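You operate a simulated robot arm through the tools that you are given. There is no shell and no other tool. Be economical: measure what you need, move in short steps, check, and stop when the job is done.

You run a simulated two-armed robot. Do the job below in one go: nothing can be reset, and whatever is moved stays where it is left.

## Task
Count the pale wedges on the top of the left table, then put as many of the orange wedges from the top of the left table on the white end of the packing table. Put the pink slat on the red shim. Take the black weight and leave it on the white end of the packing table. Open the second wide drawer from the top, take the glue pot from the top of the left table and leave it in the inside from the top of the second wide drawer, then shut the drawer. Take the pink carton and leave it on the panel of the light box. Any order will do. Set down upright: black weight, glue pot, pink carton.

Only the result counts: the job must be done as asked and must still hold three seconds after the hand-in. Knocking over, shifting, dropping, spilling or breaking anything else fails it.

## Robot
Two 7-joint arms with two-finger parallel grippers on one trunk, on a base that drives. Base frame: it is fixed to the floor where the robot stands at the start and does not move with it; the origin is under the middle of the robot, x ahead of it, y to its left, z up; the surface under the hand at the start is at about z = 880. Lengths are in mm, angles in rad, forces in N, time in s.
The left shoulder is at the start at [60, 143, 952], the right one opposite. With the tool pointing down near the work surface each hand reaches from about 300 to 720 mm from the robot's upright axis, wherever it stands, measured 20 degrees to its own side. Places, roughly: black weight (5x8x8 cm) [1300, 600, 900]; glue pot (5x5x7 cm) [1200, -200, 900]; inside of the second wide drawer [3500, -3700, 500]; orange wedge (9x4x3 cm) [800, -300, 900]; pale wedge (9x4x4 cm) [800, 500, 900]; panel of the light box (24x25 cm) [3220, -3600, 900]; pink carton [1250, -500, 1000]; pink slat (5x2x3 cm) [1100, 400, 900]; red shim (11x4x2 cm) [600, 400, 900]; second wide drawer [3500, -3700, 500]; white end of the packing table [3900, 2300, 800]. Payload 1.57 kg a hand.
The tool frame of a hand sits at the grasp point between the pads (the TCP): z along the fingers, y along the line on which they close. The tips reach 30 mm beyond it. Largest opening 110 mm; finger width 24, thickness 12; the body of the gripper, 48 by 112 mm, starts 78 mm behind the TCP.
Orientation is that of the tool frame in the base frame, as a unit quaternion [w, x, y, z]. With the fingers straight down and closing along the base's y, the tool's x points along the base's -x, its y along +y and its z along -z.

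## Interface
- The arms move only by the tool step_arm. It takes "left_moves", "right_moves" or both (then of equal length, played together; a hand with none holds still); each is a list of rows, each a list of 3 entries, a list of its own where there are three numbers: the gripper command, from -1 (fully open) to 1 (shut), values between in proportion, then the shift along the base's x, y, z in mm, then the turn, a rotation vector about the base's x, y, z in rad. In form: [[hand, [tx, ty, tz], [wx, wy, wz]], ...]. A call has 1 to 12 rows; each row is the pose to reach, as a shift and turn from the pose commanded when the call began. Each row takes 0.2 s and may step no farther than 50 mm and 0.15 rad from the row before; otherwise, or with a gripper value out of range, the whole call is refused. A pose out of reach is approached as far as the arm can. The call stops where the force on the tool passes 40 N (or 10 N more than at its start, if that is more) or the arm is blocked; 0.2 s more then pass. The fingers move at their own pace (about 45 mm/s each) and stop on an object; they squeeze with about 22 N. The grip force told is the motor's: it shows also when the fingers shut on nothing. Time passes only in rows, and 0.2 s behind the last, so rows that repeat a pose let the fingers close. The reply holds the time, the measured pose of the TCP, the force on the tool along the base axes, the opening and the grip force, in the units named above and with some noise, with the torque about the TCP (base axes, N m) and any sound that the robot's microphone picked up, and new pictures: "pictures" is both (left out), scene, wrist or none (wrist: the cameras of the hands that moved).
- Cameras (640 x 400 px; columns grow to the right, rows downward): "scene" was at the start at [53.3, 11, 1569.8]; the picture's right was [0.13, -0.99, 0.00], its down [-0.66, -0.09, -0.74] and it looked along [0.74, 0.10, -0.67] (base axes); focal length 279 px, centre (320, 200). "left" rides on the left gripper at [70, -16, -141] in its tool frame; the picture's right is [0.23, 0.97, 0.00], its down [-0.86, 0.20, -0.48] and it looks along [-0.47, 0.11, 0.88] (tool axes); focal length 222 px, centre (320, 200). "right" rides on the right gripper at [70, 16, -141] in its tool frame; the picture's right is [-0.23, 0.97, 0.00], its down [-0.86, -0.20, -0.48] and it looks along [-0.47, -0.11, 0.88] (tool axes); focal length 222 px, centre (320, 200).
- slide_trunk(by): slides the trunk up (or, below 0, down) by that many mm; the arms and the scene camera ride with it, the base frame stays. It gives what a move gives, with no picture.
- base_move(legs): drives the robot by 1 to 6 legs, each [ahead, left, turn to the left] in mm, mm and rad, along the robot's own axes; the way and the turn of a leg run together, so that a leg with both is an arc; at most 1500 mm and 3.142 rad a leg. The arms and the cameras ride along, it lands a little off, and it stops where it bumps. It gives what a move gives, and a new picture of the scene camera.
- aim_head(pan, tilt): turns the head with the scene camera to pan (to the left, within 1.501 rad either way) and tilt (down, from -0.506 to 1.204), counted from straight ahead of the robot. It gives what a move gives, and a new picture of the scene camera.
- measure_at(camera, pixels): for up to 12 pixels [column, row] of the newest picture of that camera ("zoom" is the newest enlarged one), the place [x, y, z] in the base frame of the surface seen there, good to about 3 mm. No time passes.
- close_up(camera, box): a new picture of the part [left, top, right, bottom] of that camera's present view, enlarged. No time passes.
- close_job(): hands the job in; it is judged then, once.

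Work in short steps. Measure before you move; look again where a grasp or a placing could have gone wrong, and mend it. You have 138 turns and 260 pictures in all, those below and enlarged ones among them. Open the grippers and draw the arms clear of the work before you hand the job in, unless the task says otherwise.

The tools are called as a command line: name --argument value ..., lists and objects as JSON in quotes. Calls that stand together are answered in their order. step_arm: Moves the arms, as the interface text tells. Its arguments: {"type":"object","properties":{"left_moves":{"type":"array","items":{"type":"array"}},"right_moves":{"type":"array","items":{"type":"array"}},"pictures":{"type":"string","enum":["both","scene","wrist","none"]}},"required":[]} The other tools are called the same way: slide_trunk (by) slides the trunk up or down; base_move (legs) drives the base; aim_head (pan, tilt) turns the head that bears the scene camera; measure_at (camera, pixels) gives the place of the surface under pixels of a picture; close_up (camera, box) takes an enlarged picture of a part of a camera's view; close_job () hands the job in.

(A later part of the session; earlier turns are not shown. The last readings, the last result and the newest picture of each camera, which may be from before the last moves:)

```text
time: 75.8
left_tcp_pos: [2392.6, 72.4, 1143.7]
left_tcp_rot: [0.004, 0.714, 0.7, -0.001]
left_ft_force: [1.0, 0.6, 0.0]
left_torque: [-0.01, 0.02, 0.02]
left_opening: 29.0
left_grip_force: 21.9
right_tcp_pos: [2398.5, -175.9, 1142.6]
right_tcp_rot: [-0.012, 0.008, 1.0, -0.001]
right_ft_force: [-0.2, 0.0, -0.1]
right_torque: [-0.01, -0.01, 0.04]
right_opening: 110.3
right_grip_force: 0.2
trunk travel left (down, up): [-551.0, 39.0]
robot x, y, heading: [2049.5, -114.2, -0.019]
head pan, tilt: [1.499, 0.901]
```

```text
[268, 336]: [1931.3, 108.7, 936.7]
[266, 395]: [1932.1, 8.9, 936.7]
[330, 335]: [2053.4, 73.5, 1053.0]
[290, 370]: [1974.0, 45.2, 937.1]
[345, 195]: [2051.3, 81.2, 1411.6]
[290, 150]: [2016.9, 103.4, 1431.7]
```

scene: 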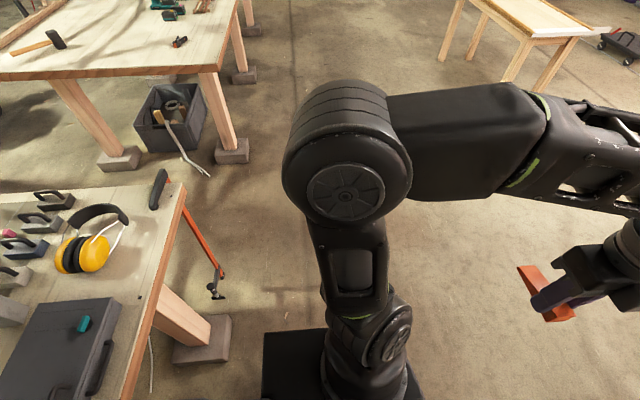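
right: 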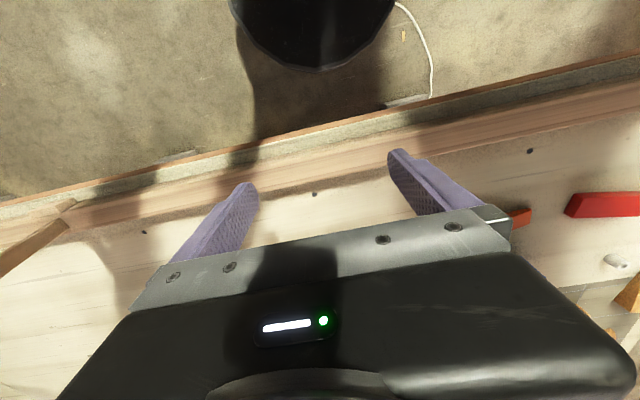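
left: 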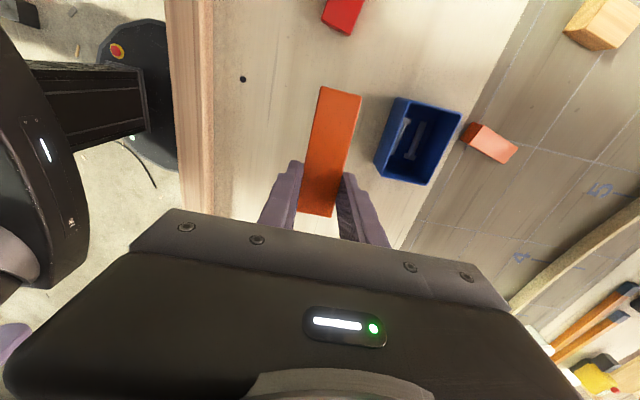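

Robot is slim enough for the gap. I turn to face −y, back up to y≈1020 and check before entering.

base_move --legs '[[0, 0, -1.553], [-1130, 0, 0]]'

aim_head --pan -0.8 --tilt 0.7

```text
time: 85.3
left_tcp_pos: [2240.5, 672.0, 1144.2]
left_tcp_rot: [0.001, 1.0, 0.0, -0.004]
left_ft_force: [1.0, -1.2, -0.7]
left_torque: [0.0, -0.01, -0.03]
left_opening: 29.2
left_grip_force: 22.1
right_tcp_pos: [1991.8, 661.8, 1143.6]
right_tcp_rot: [-0.008, 0.706, 0.708, 0.008]
right_ft_force: [0.1, 0.2, -0.7]
right_torque: [-0.01, 0.02, 0.01]
right_opening: 110.0
right_grip_force: 0.1
trunk travel left (down, up): [-551.0, 39.0]
robot x, y, heading: [2049.6, 1013.7, -1.57]
head pan, tilt: [1.499, 0.901]
```

scene: 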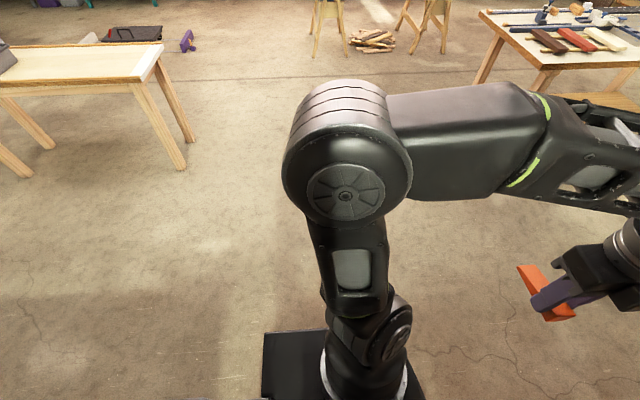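

```text
time: 87.4
left_tcp_pos: [2241.1, 671.4, 1143.4]
left_tcp_rot: [0.001, 1.0, 0.0, -0.003]
left_ft_force: [-0.9, -0.6, 0.3]
left_torque: [0.0, 0.03, -0.01]
left_opening: 28.9
left_grip_force: 22.5
right_tcp_pos: [1991.3, 660.8, 1142.3]
right_tcp_rot: [-0.009, 0.706, 0.708, 0.008]
right_ft_force: [0.0, -0.6, 0.0]
right_torque: [0.01, -0.02, -0.04]
right_opening: 109.9
right_grip_force: 0.0
trunk travel left (down, up): [-551.0, 39.0]
robot x, y, heading: [2052.4, 1013.8, -1.569]
head pan, tilt: [-0.799, 0.7]
```

scene: 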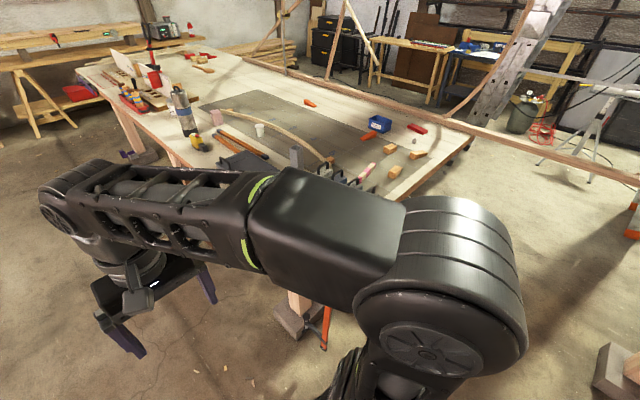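

I zoom in on the table top from this far corner to check the wedges, then enter the gap.

close_up --camera "scene" --box '[260, 80, 480, 210]'

close_up --camera "scene" --box '[70, 30, 290, 170]'

base_move --legs '[[0, -1100, 0]]'

```text
2.91 times, centred on (370, 145) of scene
```

zoom: 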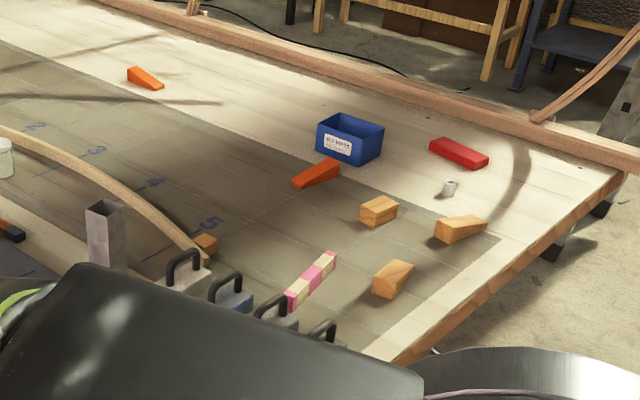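

```text
2.86 times, centred on (180, 100) of scene
```

zoom: 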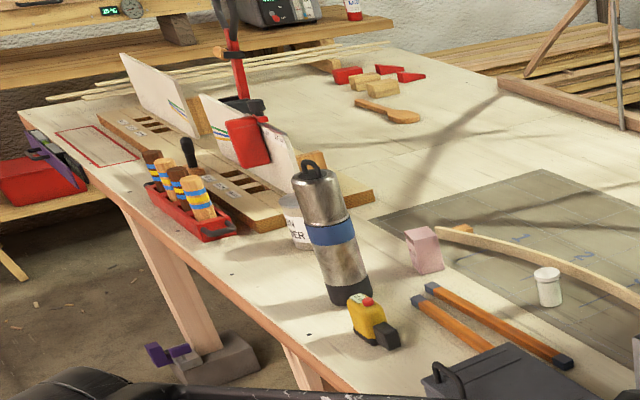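

```text
time: 93.0
left_tcp_pos: [1151.7, 662.9, 1144.0]
left_tcp_rot: [0.001, 1.0, 0.009, -0.003]
left_ft_force: [-0.9, 0.8, -0.7]
left_torque: [0.01, 0.0, -0.01]
left_opening: 28.8
left_grip_force: 21.6
right_tcp_pos: [904.6, 648.2, 1142.6]
right_tcp_rot: [-0.009, 0.699, 0.715, 0.009]
right_ft_force: [-0.4, 0.5, 0.5]
right_torque: [0.01, -0.05, -0.01]
right_opening: 110.0
right_grip_force: 0.0
trunk travel left (down, up): [-551.0, 39.0]
robot x, y, heading: [947.9, 1002.2, -1.555]
head pan, tilt: [-0.799, 0.7]
```

scene: 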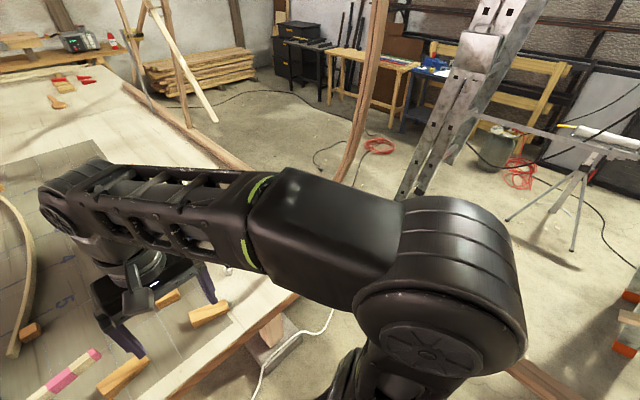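

I aim the head at the table in front to look at the wedges and slat closely.

aim_head --pan 0.0 --tilt 0.85

close_up --camera "scene" --box '[150, 60, 490, 272]'

```text
time: 94.2
left_tcp_pos: [1152.0, 665.1, 1143.6]
left_tcp_rot: [0.002, 1.0, 0.008, -0.003]
left_ft_force: [0.9, 0.8, -0.8]
left_torque: [-0.01, 0.0, 0.0]
left_opening: 29.1
left_grip_force: 22.1
right_tcp_pos: [902.5, 649.0, 1142.4]
right_tcp_rot: [-0.01, 0.7, 0.714, 0.008]
right_ft_force: [0.6, -0.5, 0.0]
right_torque: [-0.01, 0.03, -0.02]
right_opening: 109.7
right_grip_force: 0.0
trunk travel left (down, up): [-551.0, 39.0]
robot x, y, heading: [955.1, 999.6, -1.556]
head pan, tilt: [0.0, 0.85]
```

scene: 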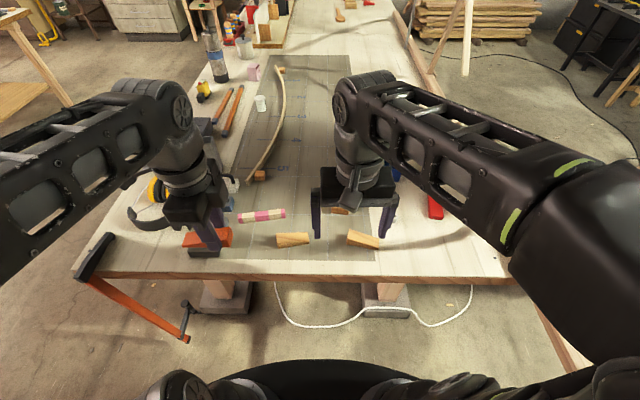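

```text
1.88 times, centred on (320, 166) of scene
```

zoom: 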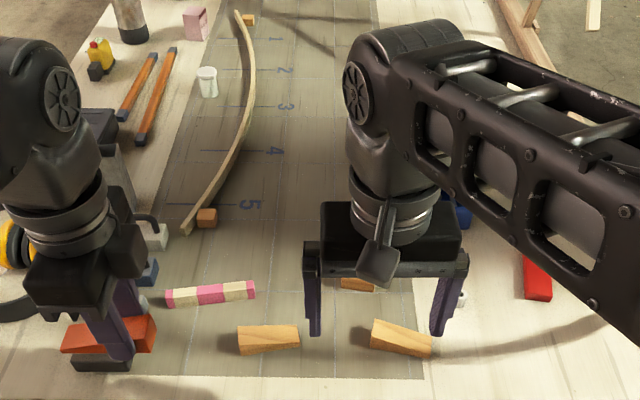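

I measure the striped slat's ends and the other pieces.

close_up --camera "scene" --box '[225, 195, 305, 245]'

measure_at --camera "zoom" --pixels '[[100, 175], [130, 125], [105, 140], [468, 105], [470, 140], [220, 130], [290, 130], [390, 115], [300, 165], [160, 170]]'

```text
8.00 times, centred on (265, 220) of scene
```

zoom: 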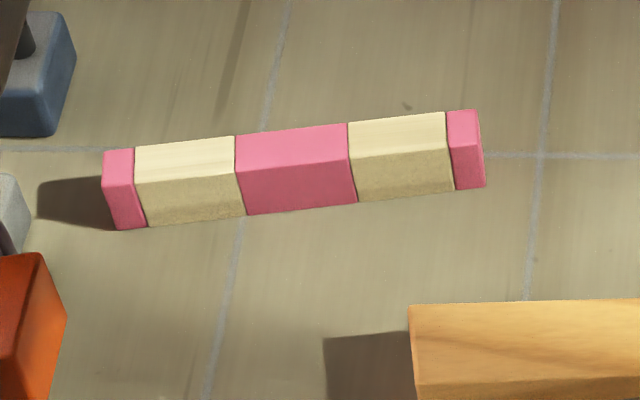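

```text
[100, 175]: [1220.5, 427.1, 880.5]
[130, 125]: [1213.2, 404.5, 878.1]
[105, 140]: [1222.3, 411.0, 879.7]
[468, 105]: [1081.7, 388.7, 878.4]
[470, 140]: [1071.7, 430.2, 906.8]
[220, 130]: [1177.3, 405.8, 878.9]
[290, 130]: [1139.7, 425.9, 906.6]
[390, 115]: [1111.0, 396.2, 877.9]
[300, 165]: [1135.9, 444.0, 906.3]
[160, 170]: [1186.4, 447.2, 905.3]
```

The bar is five blocks; the 5 cm middle pink piece at about (1137,437) fits the slat. I shift the base 100 mm to the left and turn the right hand above it for a close look.

base_move --legs '[[0, 110, -0.015]]'

step_arm --right_moves '[[-1, [8, -15, 0], [0, 0, 0.143]], [-1, [16, -30, 0], [0, 0, 0.286]], [-1, [24, -45, 0], [0, 0, 0.429]], [-1, [32, -60, 0], [0, 0, 0.572]], [-1, [40, -75, 0], [0, 0, 0.715]], [-1, [48, -90, 0], [0, 0, 0.858]], [-1, [56, -105, 0], [0, 0, 1.0]], [-1, [64, -120, 0], [0, 0, 1.143]], [-1, [72, -135, 0], [0, 0, 1.286]], [-1, [80, -150, 0], [0, 0, 1.429]], [-1, [86, -165, 0], [0, 0, 1.571]], [-1, [95, -195, -20], [0, 0, 1.571]]]'

```text
time: 95.4
left_tcp_pos: [1258.3, 662.9, 1143.8]
left_tcp_rot: [0.001, 1.0, 0.002, -0.003]
left_ft_force: [0.5, 0.0, 0.5]
left_torque: [0.01, 0.04, 0.02]
left_opening: 29.4
left_grip_force: 22.0
right_tcp_pos: [1010.5, 650.4, 1143.0]
right_tcp_rot: [-0.01, 0.704, 0.71, 0.008]
right_ft_force: [1.3, 0.0, -0.5]
right_torque: [-0.01, 0.0, 0.01]
right_opening: 109.8
right_grip_force: 0.0
trunk travel left (down, up): [-551.0, 39.0]
robot x, y, heading: [1068.0, 1003.2, -1.57]
head pan, tilt: [0.0, 0.85]
```

scene: 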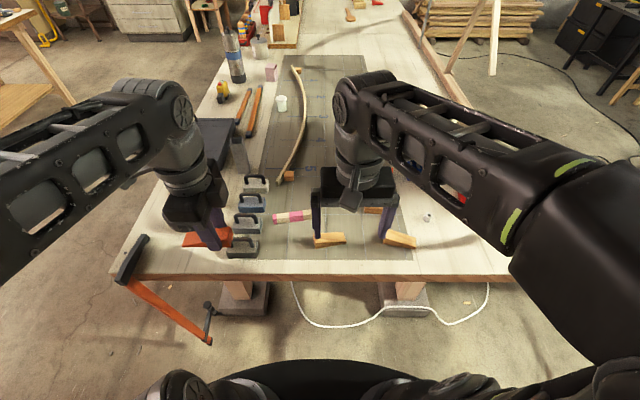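

```text
time: 98.0
left_tcp_pos: [1256.9, 662.1, 1143.2]
left_tcp_rot: [0.0, 1.0, 0.002, -0.003]
left_ft_force: [1.1, -0.2, 0.7]
left_torque: [-0.03, 0.01, -0.02]
left_opening: 29.0
left_grip_force: 21.7
right_tcp_pos: [1091.8, 479.6, 1095.8]
right_tcp_rot: [-0.009, -0.005, 1.0, -0.005]
right_ft_force: [0.0, 0.6, 0.2]
right_torque: [0.01, 0.02, 0.0]
right_opening: 109.8
right_grip_force: 0.1
right hand out of reach, approached as far as the arm can: row 3, 4, 5, 6, 7, 8, 9, 10, 11, 12
trunk travel left (down, up): [-551.0, 39.0]
robot x, y, heading: [1063.3, 1004.7, -1.568]
head pan, tilt: [0.0, 0.85]
```

scene: 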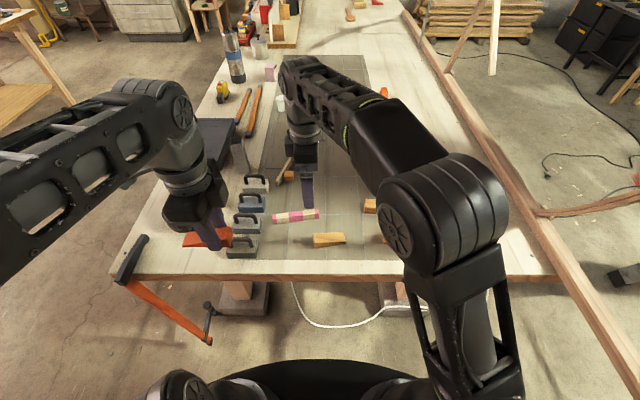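
right: 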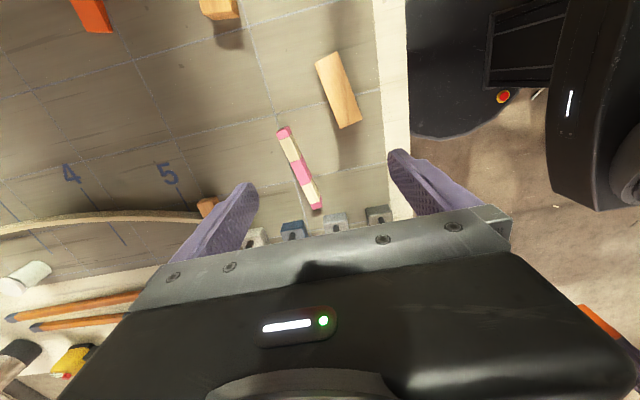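

The right wrist picture shows the bar at (300,168). I enlarge and measure it.

close_up --camera "right" --box '[230, 110, 390, 220]'

measure_at --camera "right" --pixels '[[283, 131], [302, 171], [316, 206], [295, 158], [309, 184], [345, 90], [319, 62], [350, 125], [219, 8]]'

```text
3.64 times, centred on (310, 165) of right
```

zoom: 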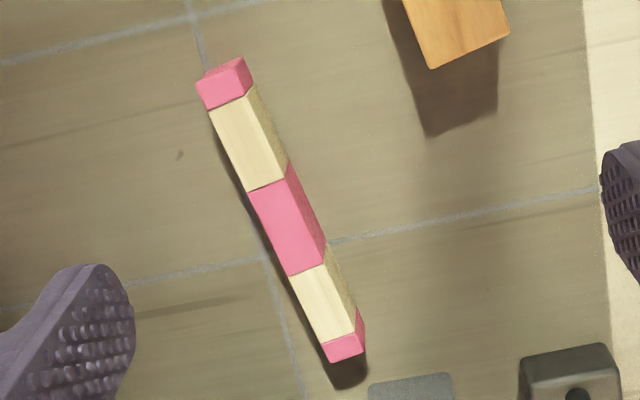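

```text
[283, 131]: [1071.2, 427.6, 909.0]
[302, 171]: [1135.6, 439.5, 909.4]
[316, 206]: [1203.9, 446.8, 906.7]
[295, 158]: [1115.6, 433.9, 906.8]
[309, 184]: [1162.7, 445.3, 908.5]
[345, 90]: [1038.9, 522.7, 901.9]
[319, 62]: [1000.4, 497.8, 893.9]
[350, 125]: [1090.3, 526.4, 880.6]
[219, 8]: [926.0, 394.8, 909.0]
```

Bar yaw ≈0.144, middle pink centre ≈(1139,440), top 908. I move above it lower with the grip narrowed and check the pose.

step_arm --right_moves '[[-0.6, [8, -4, -30], [0, 0, 0.05]], [-0.4, [16, -8, -60], [0, 0, 0.1]], [-0.1, [25, -12, -95], [0, 0, 0.144]], [-0.1, [33, -15, -130], [0, 0, 0.144]], [-0.1, [33, -15, -140], [0, 0, 0.144]]]' --pictures "wrist"

```text
time: 99.2
left_tcp_pos: [1257.8, 661.6, 1144.8]
left_tcp_rot: [0.001, 1.0, 0.001, -0.004]
left_ft_force: [0.1, 0.3, -0.7]
left_torque: [0.0, -0.02, -0.03]
left_opening: 29.0
left_grip_force: 21.9
right_tcp_pos: [1125.8, 465.3, 956.2]
right_tcp_rot: [-0.012, -0.076, 0.997, -0.002]
right_ft_force: [-0.7, -1.1, 0.6]
right_torque: [-0.01, 0.04, -0.01]
right_opening: 60.5
right_grip_force: 0.1
trunk travel left (down, up): [-551.0, 39.0]
robot x, y, heading: [1065.8, 1000.3, -1.564]
head pan, tilt: [0.0, 0.85]
```

right: 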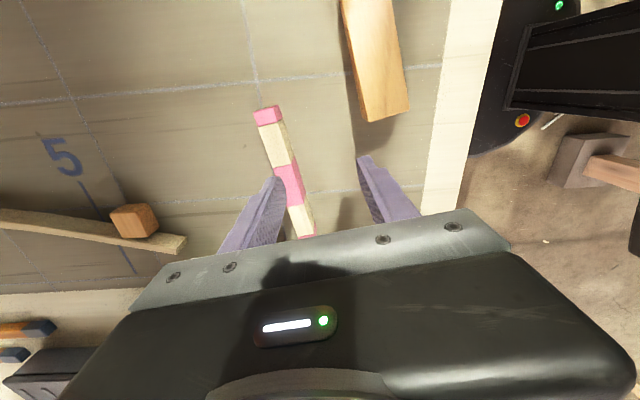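

I correct laterally (+13,−25), then descend to z≈912, close gently and lift slightly.

step_arm --right_moves '[[-0.1, [13, -25, 5], [0, 0, -0.008]], [-0.1, [13, -25, 5], [0, 0, -0.008]]]' --pictures "wrist"

measure_at --camera "right" --pixels '[[320, 200], [290, 185]]'

```text
time: 99.8
left_tcp_pos: [1257.8, 662.0, 1144.1]
left_tcp_rot: [0.001, 1.0, 0.002, -0.002]
left_ft_force: [1.1, -0.1, -0.2]
left_torque: [-0.01, 0.01, -0.02]
left_opening: 29.0
left_grip_force: 21.8
right_tcp_pos: [1138.6, 443.1, 962.9]
right_tcp_rot: [-0.012, -0.072, 0.997, -0.001]
right_ft_force: [-0.5, 0.9, 0.6]
right_torque: [-0.01, 0.04, 0.01]
right_opening: 60.6
right_grip_force: 0.1
trunk travel left (down, up): [-551.0, 39.0]
robot x, y, heading: [1062.0, 1001.3, -1.566]
head pan, tilt: [0.0, 0.85]
```

right: 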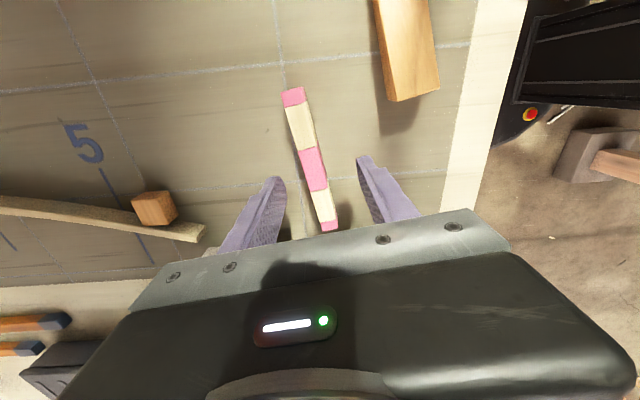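

```text
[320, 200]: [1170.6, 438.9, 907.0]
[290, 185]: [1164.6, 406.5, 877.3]
```

Bar looks centred; I verify the middle's position then descend.

measure_at --camera "right" --pixels '[[312, 170], [304, 151], [322, 186], [306, 170], [318, 168], [293, 96], [330, 226]]'

```text
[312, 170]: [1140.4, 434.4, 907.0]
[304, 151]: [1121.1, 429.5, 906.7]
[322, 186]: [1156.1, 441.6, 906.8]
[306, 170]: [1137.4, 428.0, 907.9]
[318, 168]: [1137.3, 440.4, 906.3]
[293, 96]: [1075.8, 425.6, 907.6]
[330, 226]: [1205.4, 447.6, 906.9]
```

Middle centre is about (1139,436); I adjust −6 in y, descend and close.

step_arm --right_moves '[[-0.1, [0, -6, -20], [0, 0, 0]], [-0.1, [0, -6, -50], [0, 0, 0]], [0.2, [0, -6, -50], [0, 0, 0]], [0.4, [0, -6, -50], [0, 0, 0]], [0.5, [0, -6, -50], [0, 0, 0]]]' --pictures "wrist"

```text
time: 101.0
left_tcp_pos: [1257.3, 661.5, 1144.6]
left_tcp_rot: [0.001, 1.0, 0.002, -0.004]
left_ft_force: [-0.7, -0.6, -0.4]
left_torque: [0.02, 0.0, 0.0]
left_opening: 28.9
left_grip_force: 22.4
right_tcp_pos: [1137.8, 435.3, 911.9]
right_tcp_rot: [-0.013, -0.07, 0.997, 0.0]
right_ft_force: [0.8, 0.6, -0.3]
right_torque: [0.01, -0.02, -0.05]
right_opening: 27.6
right_grip_force: 0.0
trunk travel left (down, up): [-551.0, 39.0]
robot x, y, heading: [1063.3, 1003.2, -1.567]
head pan, tilt: [0.0, 0.85]
```

right: 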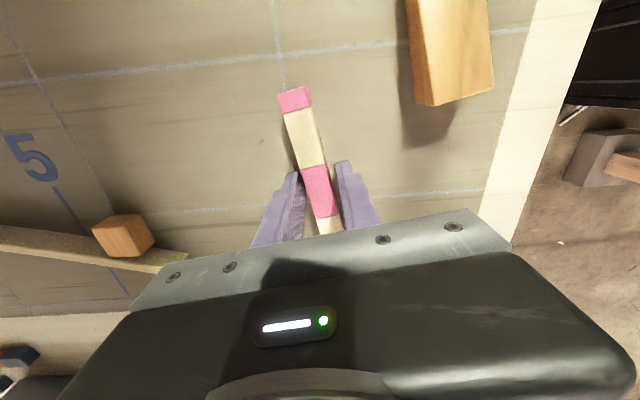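

Centred around the middle pink piece. I shut and lift it straight up.

step_arm --right_moves '[[0.7, [0, 0, 0], [0, 0, 0]], [1, [0, 0, 0], [0, 0, 0]], [1, [0, 0, 0], [0, 0, 0]], [1, [0, 0, 10], [0, 0, 0]], [1, [0, 0, 25], [0, 0, 0]], [1, [0, 0, 50], [0, 0, 0]], [1, [0, 0, 80], [0, 0, 0]]]' --pictures "both"

```text
time: 102.6
left_tcp_pos: [1256.5, 663.0, 1144.5]
left_tcp_rot: [0.0, 1.0, 0.001, -0.004]
left_ft_force: [0.2, 0.4, 0.0]
left_torque: [-0.01, 0.02, 0.02]
left_opening: 29.1
left_grip_force: 21.7
right_tcp_pos: [1138.1, 435.4, 991.4]
right_tcp_rot: [-0.012, -0.072, 0.997, -0.001]
right_ft_force: [1.2, -0.1, 0.1]
right_torque: [0.01, 0.01, 0.0]
right_opening: 17.1
right_grip_force: 22.1
trunk travel left (down, up): [-551.0, 39.0]
robot x, y, heading: [1063.4, 1004.0, -1.567]
head pan, tilt: [0.0, 0.85]
```

scene: 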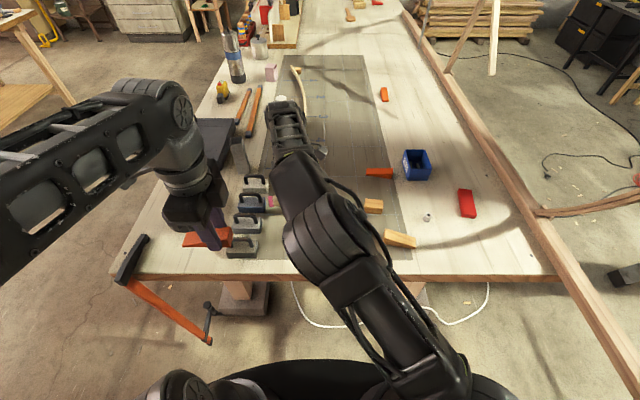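
right: 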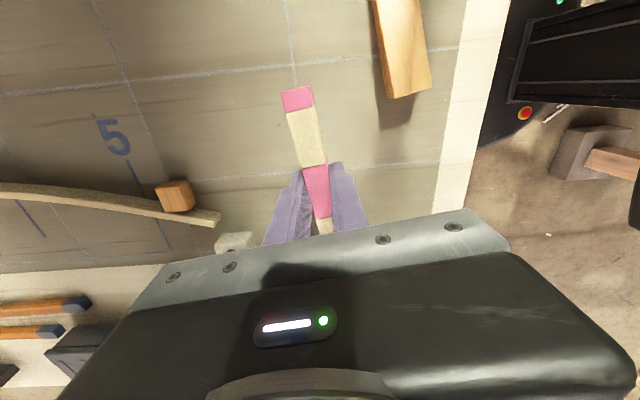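

I check whether the neighbours rose with it by measuring heights.

measure_at --camera "right" --pixels '[[297, 100], [307, 135], [317, 180], [322, 225]]'

measure_at --camera "scene" --pixels '[[271, 201]]'

close_up --camera "right" --box '[240, 70, 400, 250]'

```text
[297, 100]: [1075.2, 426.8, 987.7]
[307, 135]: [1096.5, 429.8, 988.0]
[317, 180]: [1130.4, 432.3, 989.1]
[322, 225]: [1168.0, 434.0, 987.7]
```

```text
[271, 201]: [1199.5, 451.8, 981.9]
```

```text
2.22 times, centred on (320, 160) of right
```

zoom: 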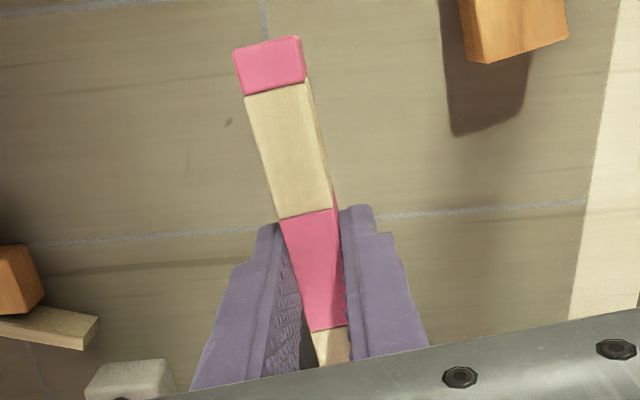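

The whole striped bar is one object and is held. I enlarge the red shim at (467,203) to measure its pose.

close_up --camera "scene" --box '[430, 170, 510, 230]'

measure_at --camera "zoom" --pixels '[[250, 160], [350, 160], [270, 345], [380, 330], [300, 250], [310, 200], [320, 300]]'

```text
6.67 times, centred on (470, 200) of scene
```

zoom: 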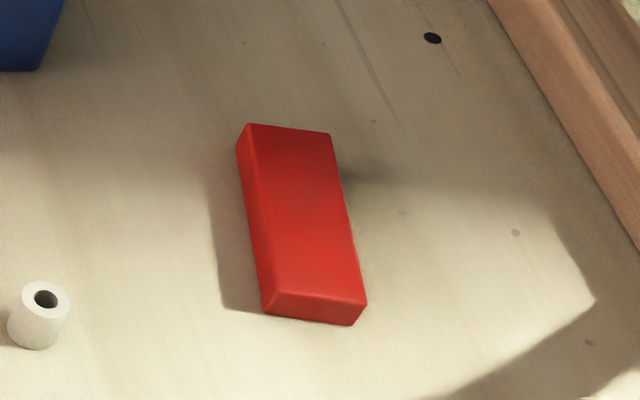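

```text
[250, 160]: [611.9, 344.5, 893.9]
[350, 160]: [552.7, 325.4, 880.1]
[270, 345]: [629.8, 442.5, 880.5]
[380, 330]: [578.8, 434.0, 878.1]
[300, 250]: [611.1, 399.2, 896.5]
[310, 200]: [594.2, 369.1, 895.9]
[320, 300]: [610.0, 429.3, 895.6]
```

measure_at --camera "zoom" --pixels '[[256, 131], [324, 139], [356, 294], [276, 288], [290, 135], [315, 290], [262, 210], [335, 215]]'

```text
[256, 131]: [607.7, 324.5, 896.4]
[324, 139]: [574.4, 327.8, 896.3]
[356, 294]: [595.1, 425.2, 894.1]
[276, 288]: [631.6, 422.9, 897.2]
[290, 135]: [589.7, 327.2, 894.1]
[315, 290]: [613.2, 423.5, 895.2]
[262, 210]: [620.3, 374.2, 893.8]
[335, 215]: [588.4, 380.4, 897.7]
```

Shim centre ≈(602,375), long axis at ≈1.35 rad; bar centre is at the TCP. I lift a bit, strafe the base 263 mm right, then turn and carry the bar over.

step_arm --right_moves '[[1, [0, 0, 30], [0, 0, 0]], [1, [0, 0, 60], [0, 0, 0]]]' --pictures "none"

base_move --legs '[[0, -263, 0]]'

step_arm --right_moves '[[1, [-20, 0, 0], [0, 0, -0.149]], [1, [-40, 0, 0], [0, 0, -0.298]], [1, [-60, 0, 0], [0, 0, -0.447]], [1, [-85, -5, 0], [0, 0, -0.596]], [1, [-110, -10, 0], [0, 0, -0.745]], [1, [-135, -15, 0], [0, 0, -0.894]], [1, [-160, -20, 0], [0, 0, -1.043]], [1, [-185, -25, 0], [0, 0, -1.192]], [1, [-210, -30, 0], [0, 0, -1.341]], [1, [-230, -35, 0], [0, 0, -1.49]], [1, [-250, -40, 0], [0, 0, -1.639]], [1, [-260, -45, 0], [0, 0, -1.788]]]'

```text
time: 103.2
left_tcp_pos: [1256.7, 664.8, 1143.5]
left_tcp_rot: [0.001, 1.0, 0.002, -0.003]
left_ft_force: [0.2, -0.1, -0.3]
left_torque: [-0.01, -0.03, 0.01]
left_opening: 29.1
left_grip_force: 22.3
right_tcp_pos: [1141.0, 453.2, 1052.0]
right_tcp_rot: [-0.012, -0.071, 0.997, -0.005]
right_ft_force: [1.2, 0.6, -0.6]
right_torque: [-0.06, 0.03, 0.01]
right_opening: 16.8
right_grip_force: 21.9
right hand out of reach, approached as far as the arm can: row 2
trunk travel left (down, up): [-551.0, 39.0]
robot x, y, heading: [1063.5, 1002.7, -1.568]
head pan, tilt: [0.0, 0.85]
```

```text
time: 105.0
left_tcp_pos: [995.3, 661.0, 1143.8]
left_tcp_rot: [0.001, 1.0, 0.001, -0.003]
left_ft_force: [-0.3, 0.4, -0.2]
left_torque: [0.02, -0.03, -0.02]
left_opening: 29.0
left_grip_force: 22.2
right_tcp_pos: [878.6, 450.6, 1050.9]
right_tcp_rot: [-0.012, -0.071, 0.997, -0.004]
right_ft_force: [-0.6, -0.1, -0.8]
right_torque: [-0.01, -0.01, 0.01]
right_opening: 17.0
right_grip_force: 21.7
trunk travel left (down, up): [-551.0, 39.0]
robot x, y, heading: [803.3, 997.0, -1.569]
head pan, tilt: [0.0, 0.85]
```

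scene: 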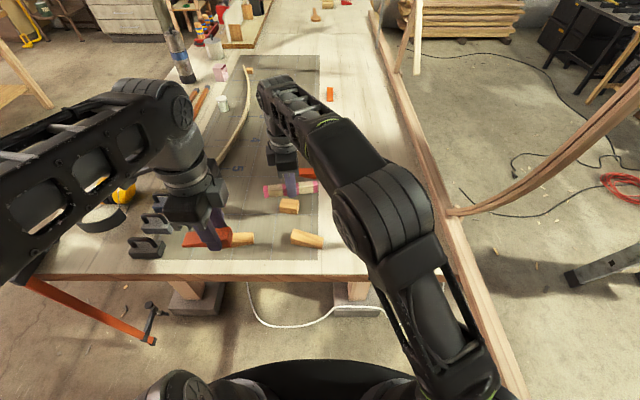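

```text
time: 107.6
left_tcp_pos: [995.4, 661.2, 1143.9]
left_tcp_rot: [0.001, 1.0, 0.001, -0.003]
left_ft_force: [-0.3, 0.7, 0.7]
left_torque: [0.03, 0.02, 0.01]
left_opening: 29.1
left_grip_force: 22.7
right_tcp_pos: [625.6, 431.7, 1046.2]
right_tcp_rot: [-0.009, 0.733, 0.68, 0.006]
right_ft_force: [0.3, 0.4, -0.4]
right_torque: [0.01, -0.02, 0.01]
right_opening: 17.2
right_grip_force: 21.7
right hand out of reach, approached as far as the arm can: row 10, 11, 12
trunk travel left (down, up): [-551.0, 39.0]
robot x, y, heading: [799.9, 1002.2, -1.566]
head pan, tilt: [0.0, 0.85]
```

scene: 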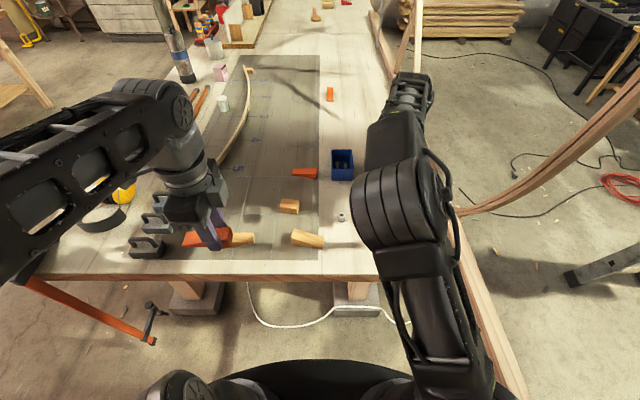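
right: 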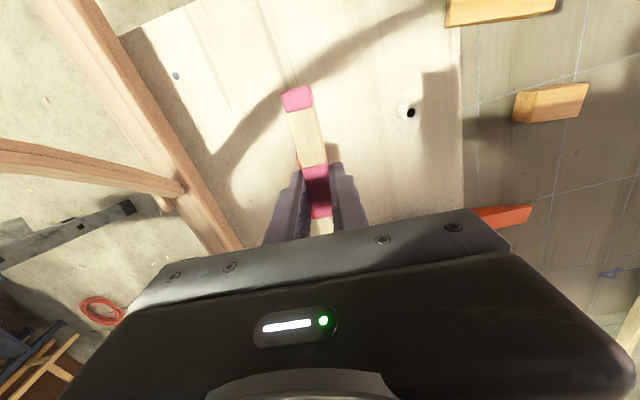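

The bar needs another −0.148 rad and shift to (602,375). I lower to reach there at z≈970.

step_arm --right_moves '[[1, [-5, -10, -20], [0, 0, -0.05]], [1, [-10, -20, -40], [0, 0, -0.1]], [1, [-15, -35, -60], [0, 0, -0.148]], [1, [-22, -50, -75], [0, 0, -0.148]], [1, [-24, -57, -80], [0, 0, -0.148]]]'

```text
time: 108.8
left_tcp_pos: [996.7, 660.8, 1144.0]
left_tcp_rot: [0.0, 1.0, 0.002, -0.003]
left_ft_force: [0.8, 0.0, -0.9]
left_torque: [0.01, 0.02, -0.02]
left_opening: 29.0
left_grip_force: 22.3
right_tcp_pos: [628.5, 427.6, 974.8]
right_tcp_rot: [-0.01, 0.782, 0.623, 0.006]
right_ft_force: [0.4, -0.5, 0.0]
right_torque: [-0.02, 0.0, -0.03]
right_opening: 16.9
right_grip_force: 22.1
right hand out of reach, approached as far as the arm can: row 1, 2, 3, 4, 5
trunk travel left (down, up): [-551.0, 39.0]
robot x, y, heading: [806.0, 1003.9, -1.569]
head pan, tilt: [0.0, 0.85]
```

scene: 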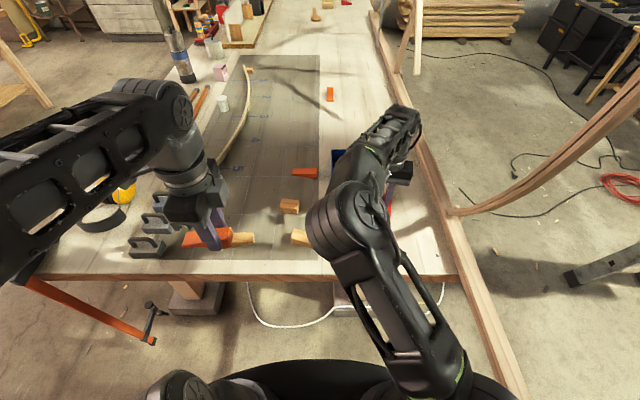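
right: 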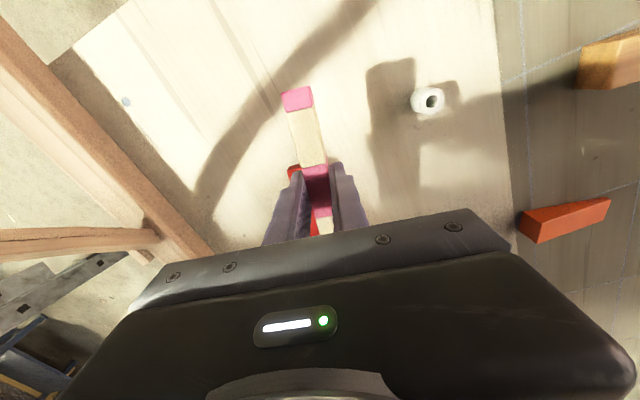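

The arm stops short of the target, so I move the base: 52 ahead, 26 right.

base_move --legs '[[54, -26, 0]]'

step_arm --right_moves '[[1, [0, 0, -5], [0, 0, 0]]]' --pictures "wrist"

```text
time: 109.8
left_tcp_pos: [970.3, 606.5, 1144.5]
left_tcp_rot: [0.0, 1.0, 0.002, -0.002]
left_ft_force: [-0.5, -0.7, -1.0]
left_torque: [0.04, 0.0, 0.02]
left_opening: 29.0
left_grip_force: 21.8
right_tcp_pos: [601.5, 371.9, 972.0]
right_tcp_rot: [-0.009, 0.782, 0.624, 0.008]
right_ft_force: [-0.4, -0.1, -0.8]
right_torque: [0.02, 0.0, 0.0]
right_opening: 16.9
right_grip_force: 21.9
trunk travel left (down, up): [-551.0, 39.0]
robot x, y, heading: [777.0, 952.3, -1.565]
head pan, tilt: [0.0, 0.85]
```

scene: 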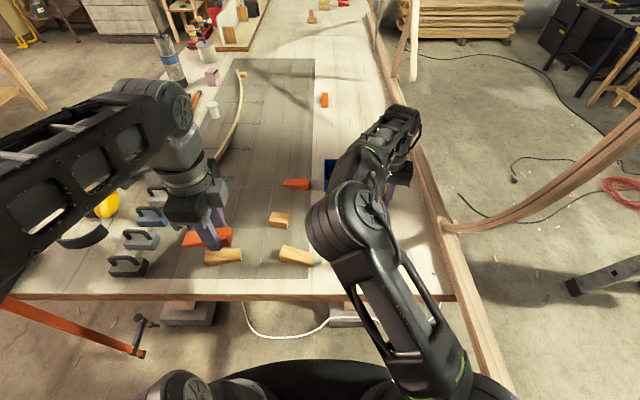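

```text
time: 110.2
left_tcp_pos: [969.4, 607.1, 1143.2]
left_tcp_rot: [0.0, 1.0, 0.002, -0.003]
left_ft_force: [-0.1, -0.2, -0.3]
left_torque: [0.01, -0.05, -0.02]
left_opening: 29.4
left_grip_force: 21.7
right_tcp_pos: [603.0, 373.6, 969.8]
right_tcp_rot: [-0.009, 0.781, 0.624, 0.007]
right_ft_force: [0.2, -0.2, -0.9]
right_torque: [0.03, 0.0, -0.01]
right_opening: 17.0
right_grip_force: 21.9
trunk travel left (down, up): [-551.0, 39.0]
robot x, y, heading: [783.3, 947.8, -1.564]
head pan, tilt: [0.0, 0.85]
```

right: 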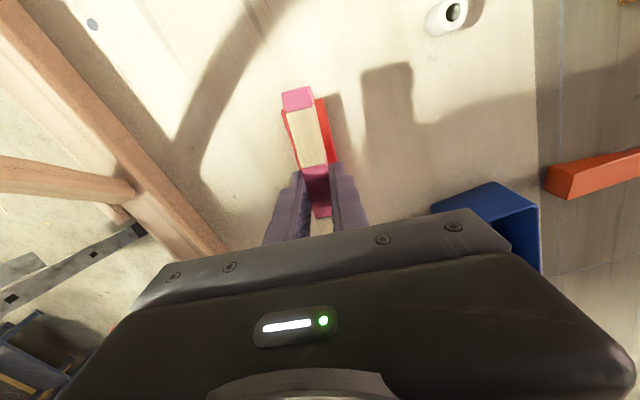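

Aligned over the shim. I descend to touch down (TCP ≈931).

step_arm --right_moves '[[1, [0, 0, -15], [0, 0, 0]], [1, [0, 0, -30], [0, 0, 0]], [1, [0, 0, -36], [0, 0, 0]], [1, [0, 0, -39], [0, 0, 0]]]' --pictures "wrist"

```text
time: 111.2
left_tcp_pos: [969.9, 607.3, 1144.3]
left_tcp_rot: [0.001, 1.0, 0.002, -0.003]
left_ft_force: [1.0, -0.1, -0.5]
left_torque: [-0.01, 0.01, -0.03]
left_opening: 29.0
left_grip_force: 22.1
right_tcp_pos: [604.6, 377.8, 928.8]
right_tcp_rot: [-0.009, 0.782, 0.623, 0.006]
right_ft_force: [-0.2, -0.8, -0.7]
right_torque: [-0.03, 0.01, 0.0]
right_opening: 17.1
right_grip_force: 21.9
right hand out of reach, approached as far as the arm can: row 2, 3, 4
trunk travel left (down, up): [-551.0, 39.0]
robot x, y, heading: [775.2, 946.6, -1.565]
head pan, tilt: [0.0, 0.85]
```

right: 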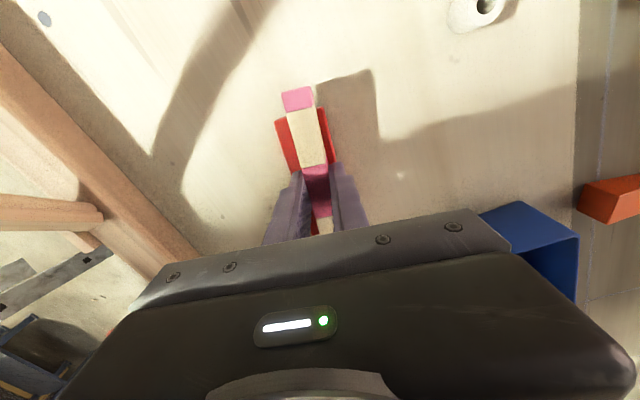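

Still no contact force; I lower further in small steps.

step_arm --right_moves '[[1, [0, 0, -3], [0, 0, 0]], [1, [0, 0, -5], [0, 0, 0]]]' --pictures "wrist"

measure_at --camera "right" --pixels '[[297, 98], [300, 120], [282, 130], [326, 122], [288, 160]]'

```text
time: 111.8
left_tcp_pos: [970.5, 608.4, 1143.2]
left_tcp_rot: [0.001, 1.0, 0.002, -0.004]
left_ft_force: [0.1, 0.9, -0.5]
left_torque: [0.01, 0.01, -0.03]
left_opening: 28.8
left_grip_force: 22.1
right_tcp_pos: [605.3, 378.3, 927.7]
right_tcp_rot: [-0.006, 0.781, 0.624, 0.004]
right_ft_force: [-3.2, -2.2, 23.7]
right_torque: [-0.16, 0.02, 0.05]
right_opening: 17.5
right_grip_force: 22.2
trunk travel left (down, up): [-551.0, 39.0]
robot x, y, heading: [775.1, 944.8, -1.565]
head pan, tilt: [0.0, 0.85]
```

right: 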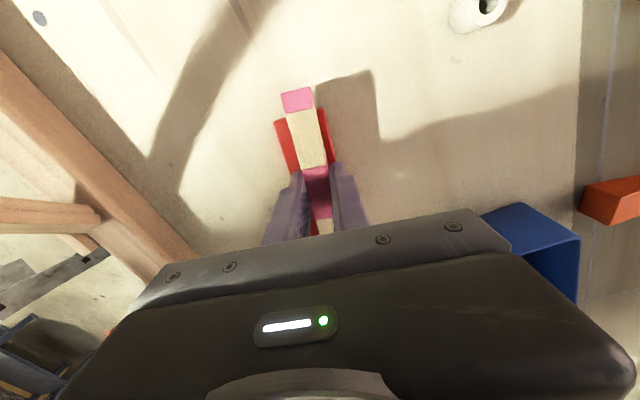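

```text
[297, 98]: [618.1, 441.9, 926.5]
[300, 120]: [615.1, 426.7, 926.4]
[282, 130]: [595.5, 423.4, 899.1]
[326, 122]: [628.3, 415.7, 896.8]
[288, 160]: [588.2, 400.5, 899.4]
```

Contact made (24 N). I ease up 1 mm, open and lift off.

step_arm --right_moves '[[1, [0, 0, 3], [0, 0, 0]], [0.5, [0, 0, 4], [0, 0, 0]], [0.5, [0, 0, 4], [0, 0, 0]], [0.3, [0, 0, 4], [0, 0, 0]], [0.3, [0, 0, 40], [0, 0, 0]], [0.3, [0, 0, 80], [0, 0, 0]], [0, [0, 20, 110], [0, 0, 0]]]' --pictures "both"

```text
time: 113.4
left_tcp_pos: [969.1, 608.9, 1144.7]
left_tcp_rot: [0.0, 1.0, 0.002, -0.003]
left_ft_force: [-0.6, 0.7, -0.8]
left_torque: [-0.01, -0.02, -0.01]
left_opening: 28.6
left_grip_force: 22.1
right_tcp_pos: [604.7, 398.3, 1036.8]
right_tcp_rot: [-0.009, 0.782, 0.623, 0.006]
right_ft_force: [-0.7, 0.0, -0.2]
right_torque: [-0.01, 0.03, 0.04]
right_opening: 54.8
right_grip_force: 0.0
trunk travel left (down, up): [-551.0, 39.0]
robot x, y, heading: [776.2, 951.1, -1.565]
head pan, tilt: [0.0, 0.85]
```

scene: 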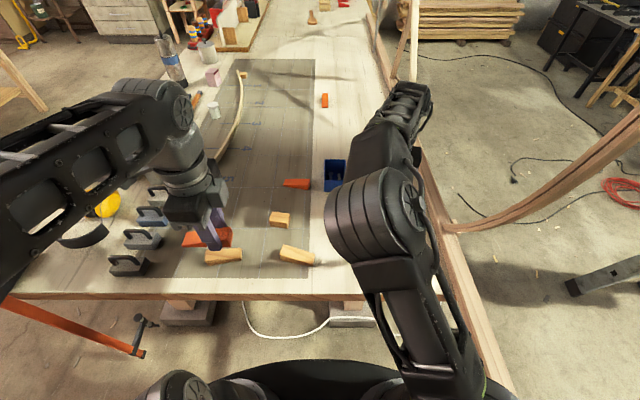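
right: 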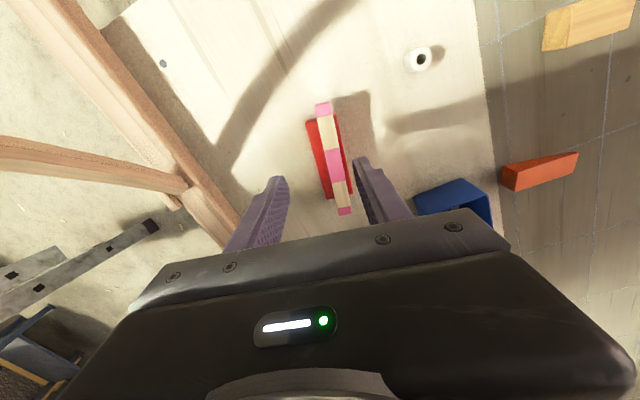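

The slat rests on the shim. I zoom in on the pale pieces once more to settle the count.

close_up --camera "scene" --box '[195, 165, 345, 275]'

close_up --camera "right" --box '[480, 0, 640, 200]'

```text
3.64 times, centred on (270, 220) of scene
```

zoom: 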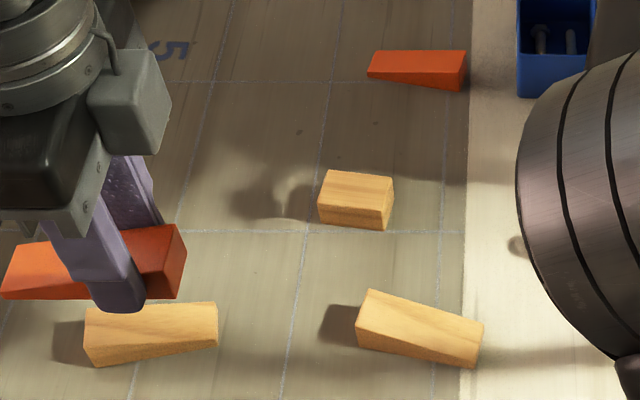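

```text
2.00 times, centred on (560, 100) of right
```

zoom: 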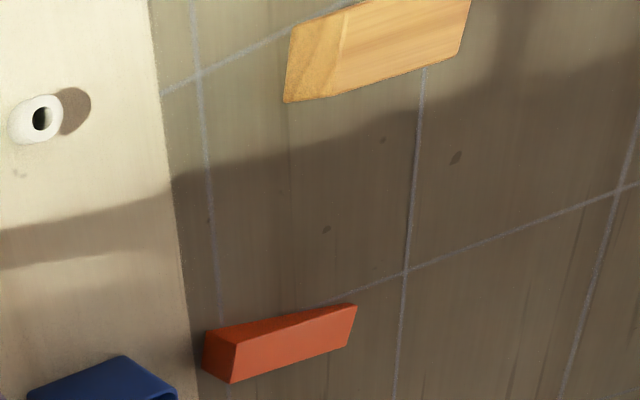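

Two pale wedges (the third piece is a straight block). Next wedge 2 at (297,183); I measure the base front edge clearance and the wedge.

measure_at --camera "scene" --pixels '[[320, 362], [320, 370], [300, 366], [150, 297], [250, 297], [290, 181], [305, 186], [284, 183], [309, 183]]'

measure_at --camera "right" --pixels '[[510, 170], [508, 182], [530, 168], [542, 172], [572, 157], [565, 170]]'

```text
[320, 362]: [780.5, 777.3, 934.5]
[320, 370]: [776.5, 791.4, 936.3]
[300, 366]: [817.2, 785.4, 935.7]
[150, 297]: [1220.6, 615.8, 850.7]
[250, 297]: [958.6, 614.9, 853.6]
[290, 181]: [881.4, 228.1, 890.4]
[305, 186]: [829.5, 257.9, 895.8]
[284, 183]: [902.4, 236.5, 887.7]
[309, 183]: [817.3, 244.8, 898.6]
```

```text
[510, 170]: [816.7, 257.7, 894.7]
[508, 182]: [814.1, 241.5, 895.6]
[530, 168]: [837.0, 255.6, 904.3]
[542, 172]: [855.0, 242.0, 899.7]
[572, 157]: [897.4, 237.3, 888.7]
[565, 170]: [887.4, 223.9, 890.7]
```

The base can go 100 mm closer. Then I swing the right hand over wedge 2 (thick end x≈815, axis yaw ≈−0.14).

base_move --legs '[[100, 0, 0]]'

step_arm --right_moves '[[0, [20, 0, 0], [0, 0, 0.138]], [0, [40, 0, 0], [0, 0, 0.276]], [0, [60, 0, 0], [0, 0, 0.414]], [0, [80, -5, 0], [0, 0, 0.552]], [0, [100, -10, 0], [0, 0, 0.69]], [0, [120, -15, 0], [0, 0, 0.828]], [0, [140, -20, 0], [0, 0, 0.966]], [0, [160, -25, 0], [0, 0, 1.104]], [0, [180, -30, 0], [0, 0, 1.242]], [0, [200, -40, -10], [0, 0, 1.38]], [0, [220, -50, -20], [0, 0, 1.518]], [0, [233, -59, -37], [0, 0, 1.656]]]' --pictures "both"

```text
time: 114.6
left_tcp_pos: [970.3, 507.3, 1144.3]
left_tcp_rot: [0.0, 1.0, 0.001, -0.004]
left_ft_force: [0.8, -0.8, 0.3]
left_torque: [0.04, 0.01, 0.0]
left_opening: 29.1
left_grip_force: 21.3
right_tcp_pos: [605.8, 296.0, 1036.0]
right_tcp_rot: [-0.01, 0.782, 0.623, 0.008]
right_ft_force: [-0.1, -0.5, -0.3]
right_torque: [0.06, 0.0, 0.0]
right_opening: 55.0
right_grip_force: 0.1
trunk travel left (down, up): [-551.0, 39.0]
robot x, y, heading: [777.2, 849.4, -1.565]
head pan, tilt: [0.0, 0.85]
```

scene: 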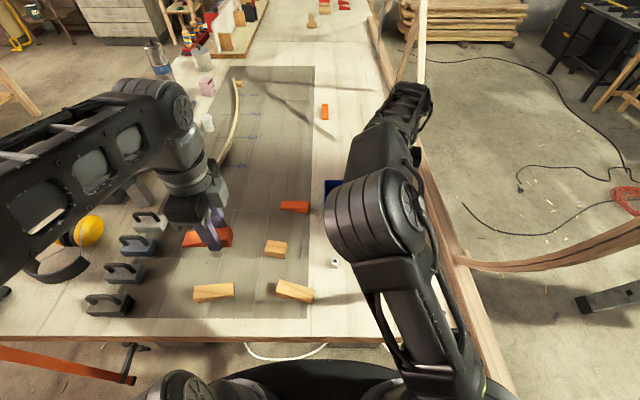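

```text
time: 117.2
left_tcp_pos: [971.0, 507.5, 1143.8]
left_tcp_rot: [-0.001, 1.0, 0.002, -0.003]
left_ft_force: [-0.3, -0.1, -0.4]
left_torque: [0.0, -0.01, -0.02]
left_opening: 28.8
left_grip_force: 22.2
right_tcp_pos: [834.1, 254.0, 993.4]
right_tcp_rot: [-0.011, 0.067, 0.998, -0.003]
right_ft_force: [-0.2, -0.7, -0.2]
right_torque: [-0.01, 0.01, 0.03]
right_opening: 54.9
right_grip_force: 0.1
right hand out of reach, approached as far as the arm can: row 10, 11, 12
trunk travel left (down, up): [-551.0, 39.0]
robot x, y, heading: [775.8, 846.8, -1.57]
head pan, tilt: [0.0, 0.85]
```

scene: 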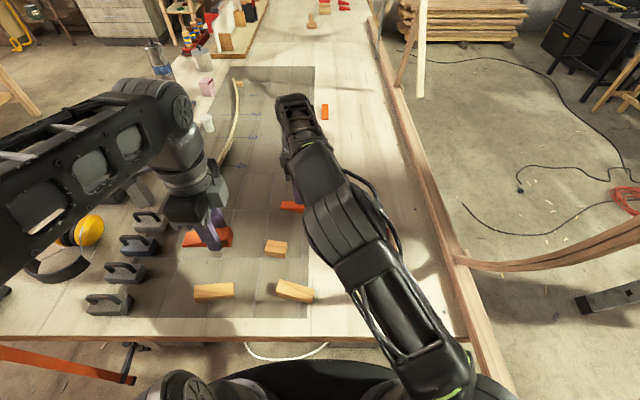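
right: 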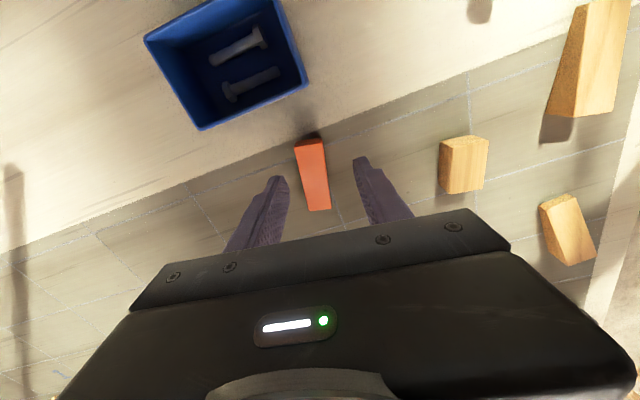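

I measure wedge 2 in the wrist picture.

measure_at --camera "right" --pixels '[[298, 149], [322, 145], [309, 205], [328, 204], [311, 170], [303, 170], [322, 170]]'

```text
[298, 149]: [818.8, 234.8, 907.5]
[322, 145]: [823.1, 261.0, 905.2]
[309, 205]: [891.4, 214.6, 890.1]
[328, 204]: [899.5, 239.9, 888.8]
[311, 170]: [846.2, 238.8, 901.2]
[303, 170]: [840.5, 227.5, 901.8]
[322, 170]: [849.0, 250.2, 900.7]
```

Axis yaw ≈ −0.27. I turn −0.14 more, move to (840,242) and lower to 950.

step_arm --right_moves '[[0, [2, -4, -15], [0, 0, -0.07]], [0, [4, -8, -30], [0, 0, -0.14]], [0, [6, -12, -45], [0, 0, -0.14]]]' --pictures "wrist"

```text
time: 118.0
left_tcp_pos: [970.3, 507.5, 1143.3]
left_tcp_rot: [0.0, 1.0, 0.001, -0.003]
left_ft_force: [0.2, 0.7, 0.1]
left_torque: [0.02, 0.0, 0.01]
left_opening: 29.1
left_grip_force: 22.3
right_tcp_pos: [839.6, 242.4, 947.0]
right_tcp_rot: [-0.011, 0.139, 0.99, -0.003]
right_ft_force: [-0.7, 0.5, 0.5]
right_torque: [0.0, 0.03, 0.05]
right_opening: 55.0
right_grip_force: 0.1
trunk travel left (down, up): [-551.0, 39.0]
robot x, y, heading: [777.1, 845.5, -1.567]
head pan, tilt: [0.0, 0.85]
```

right: 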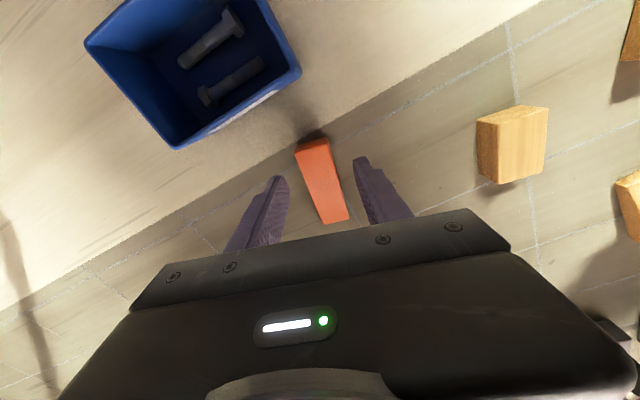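

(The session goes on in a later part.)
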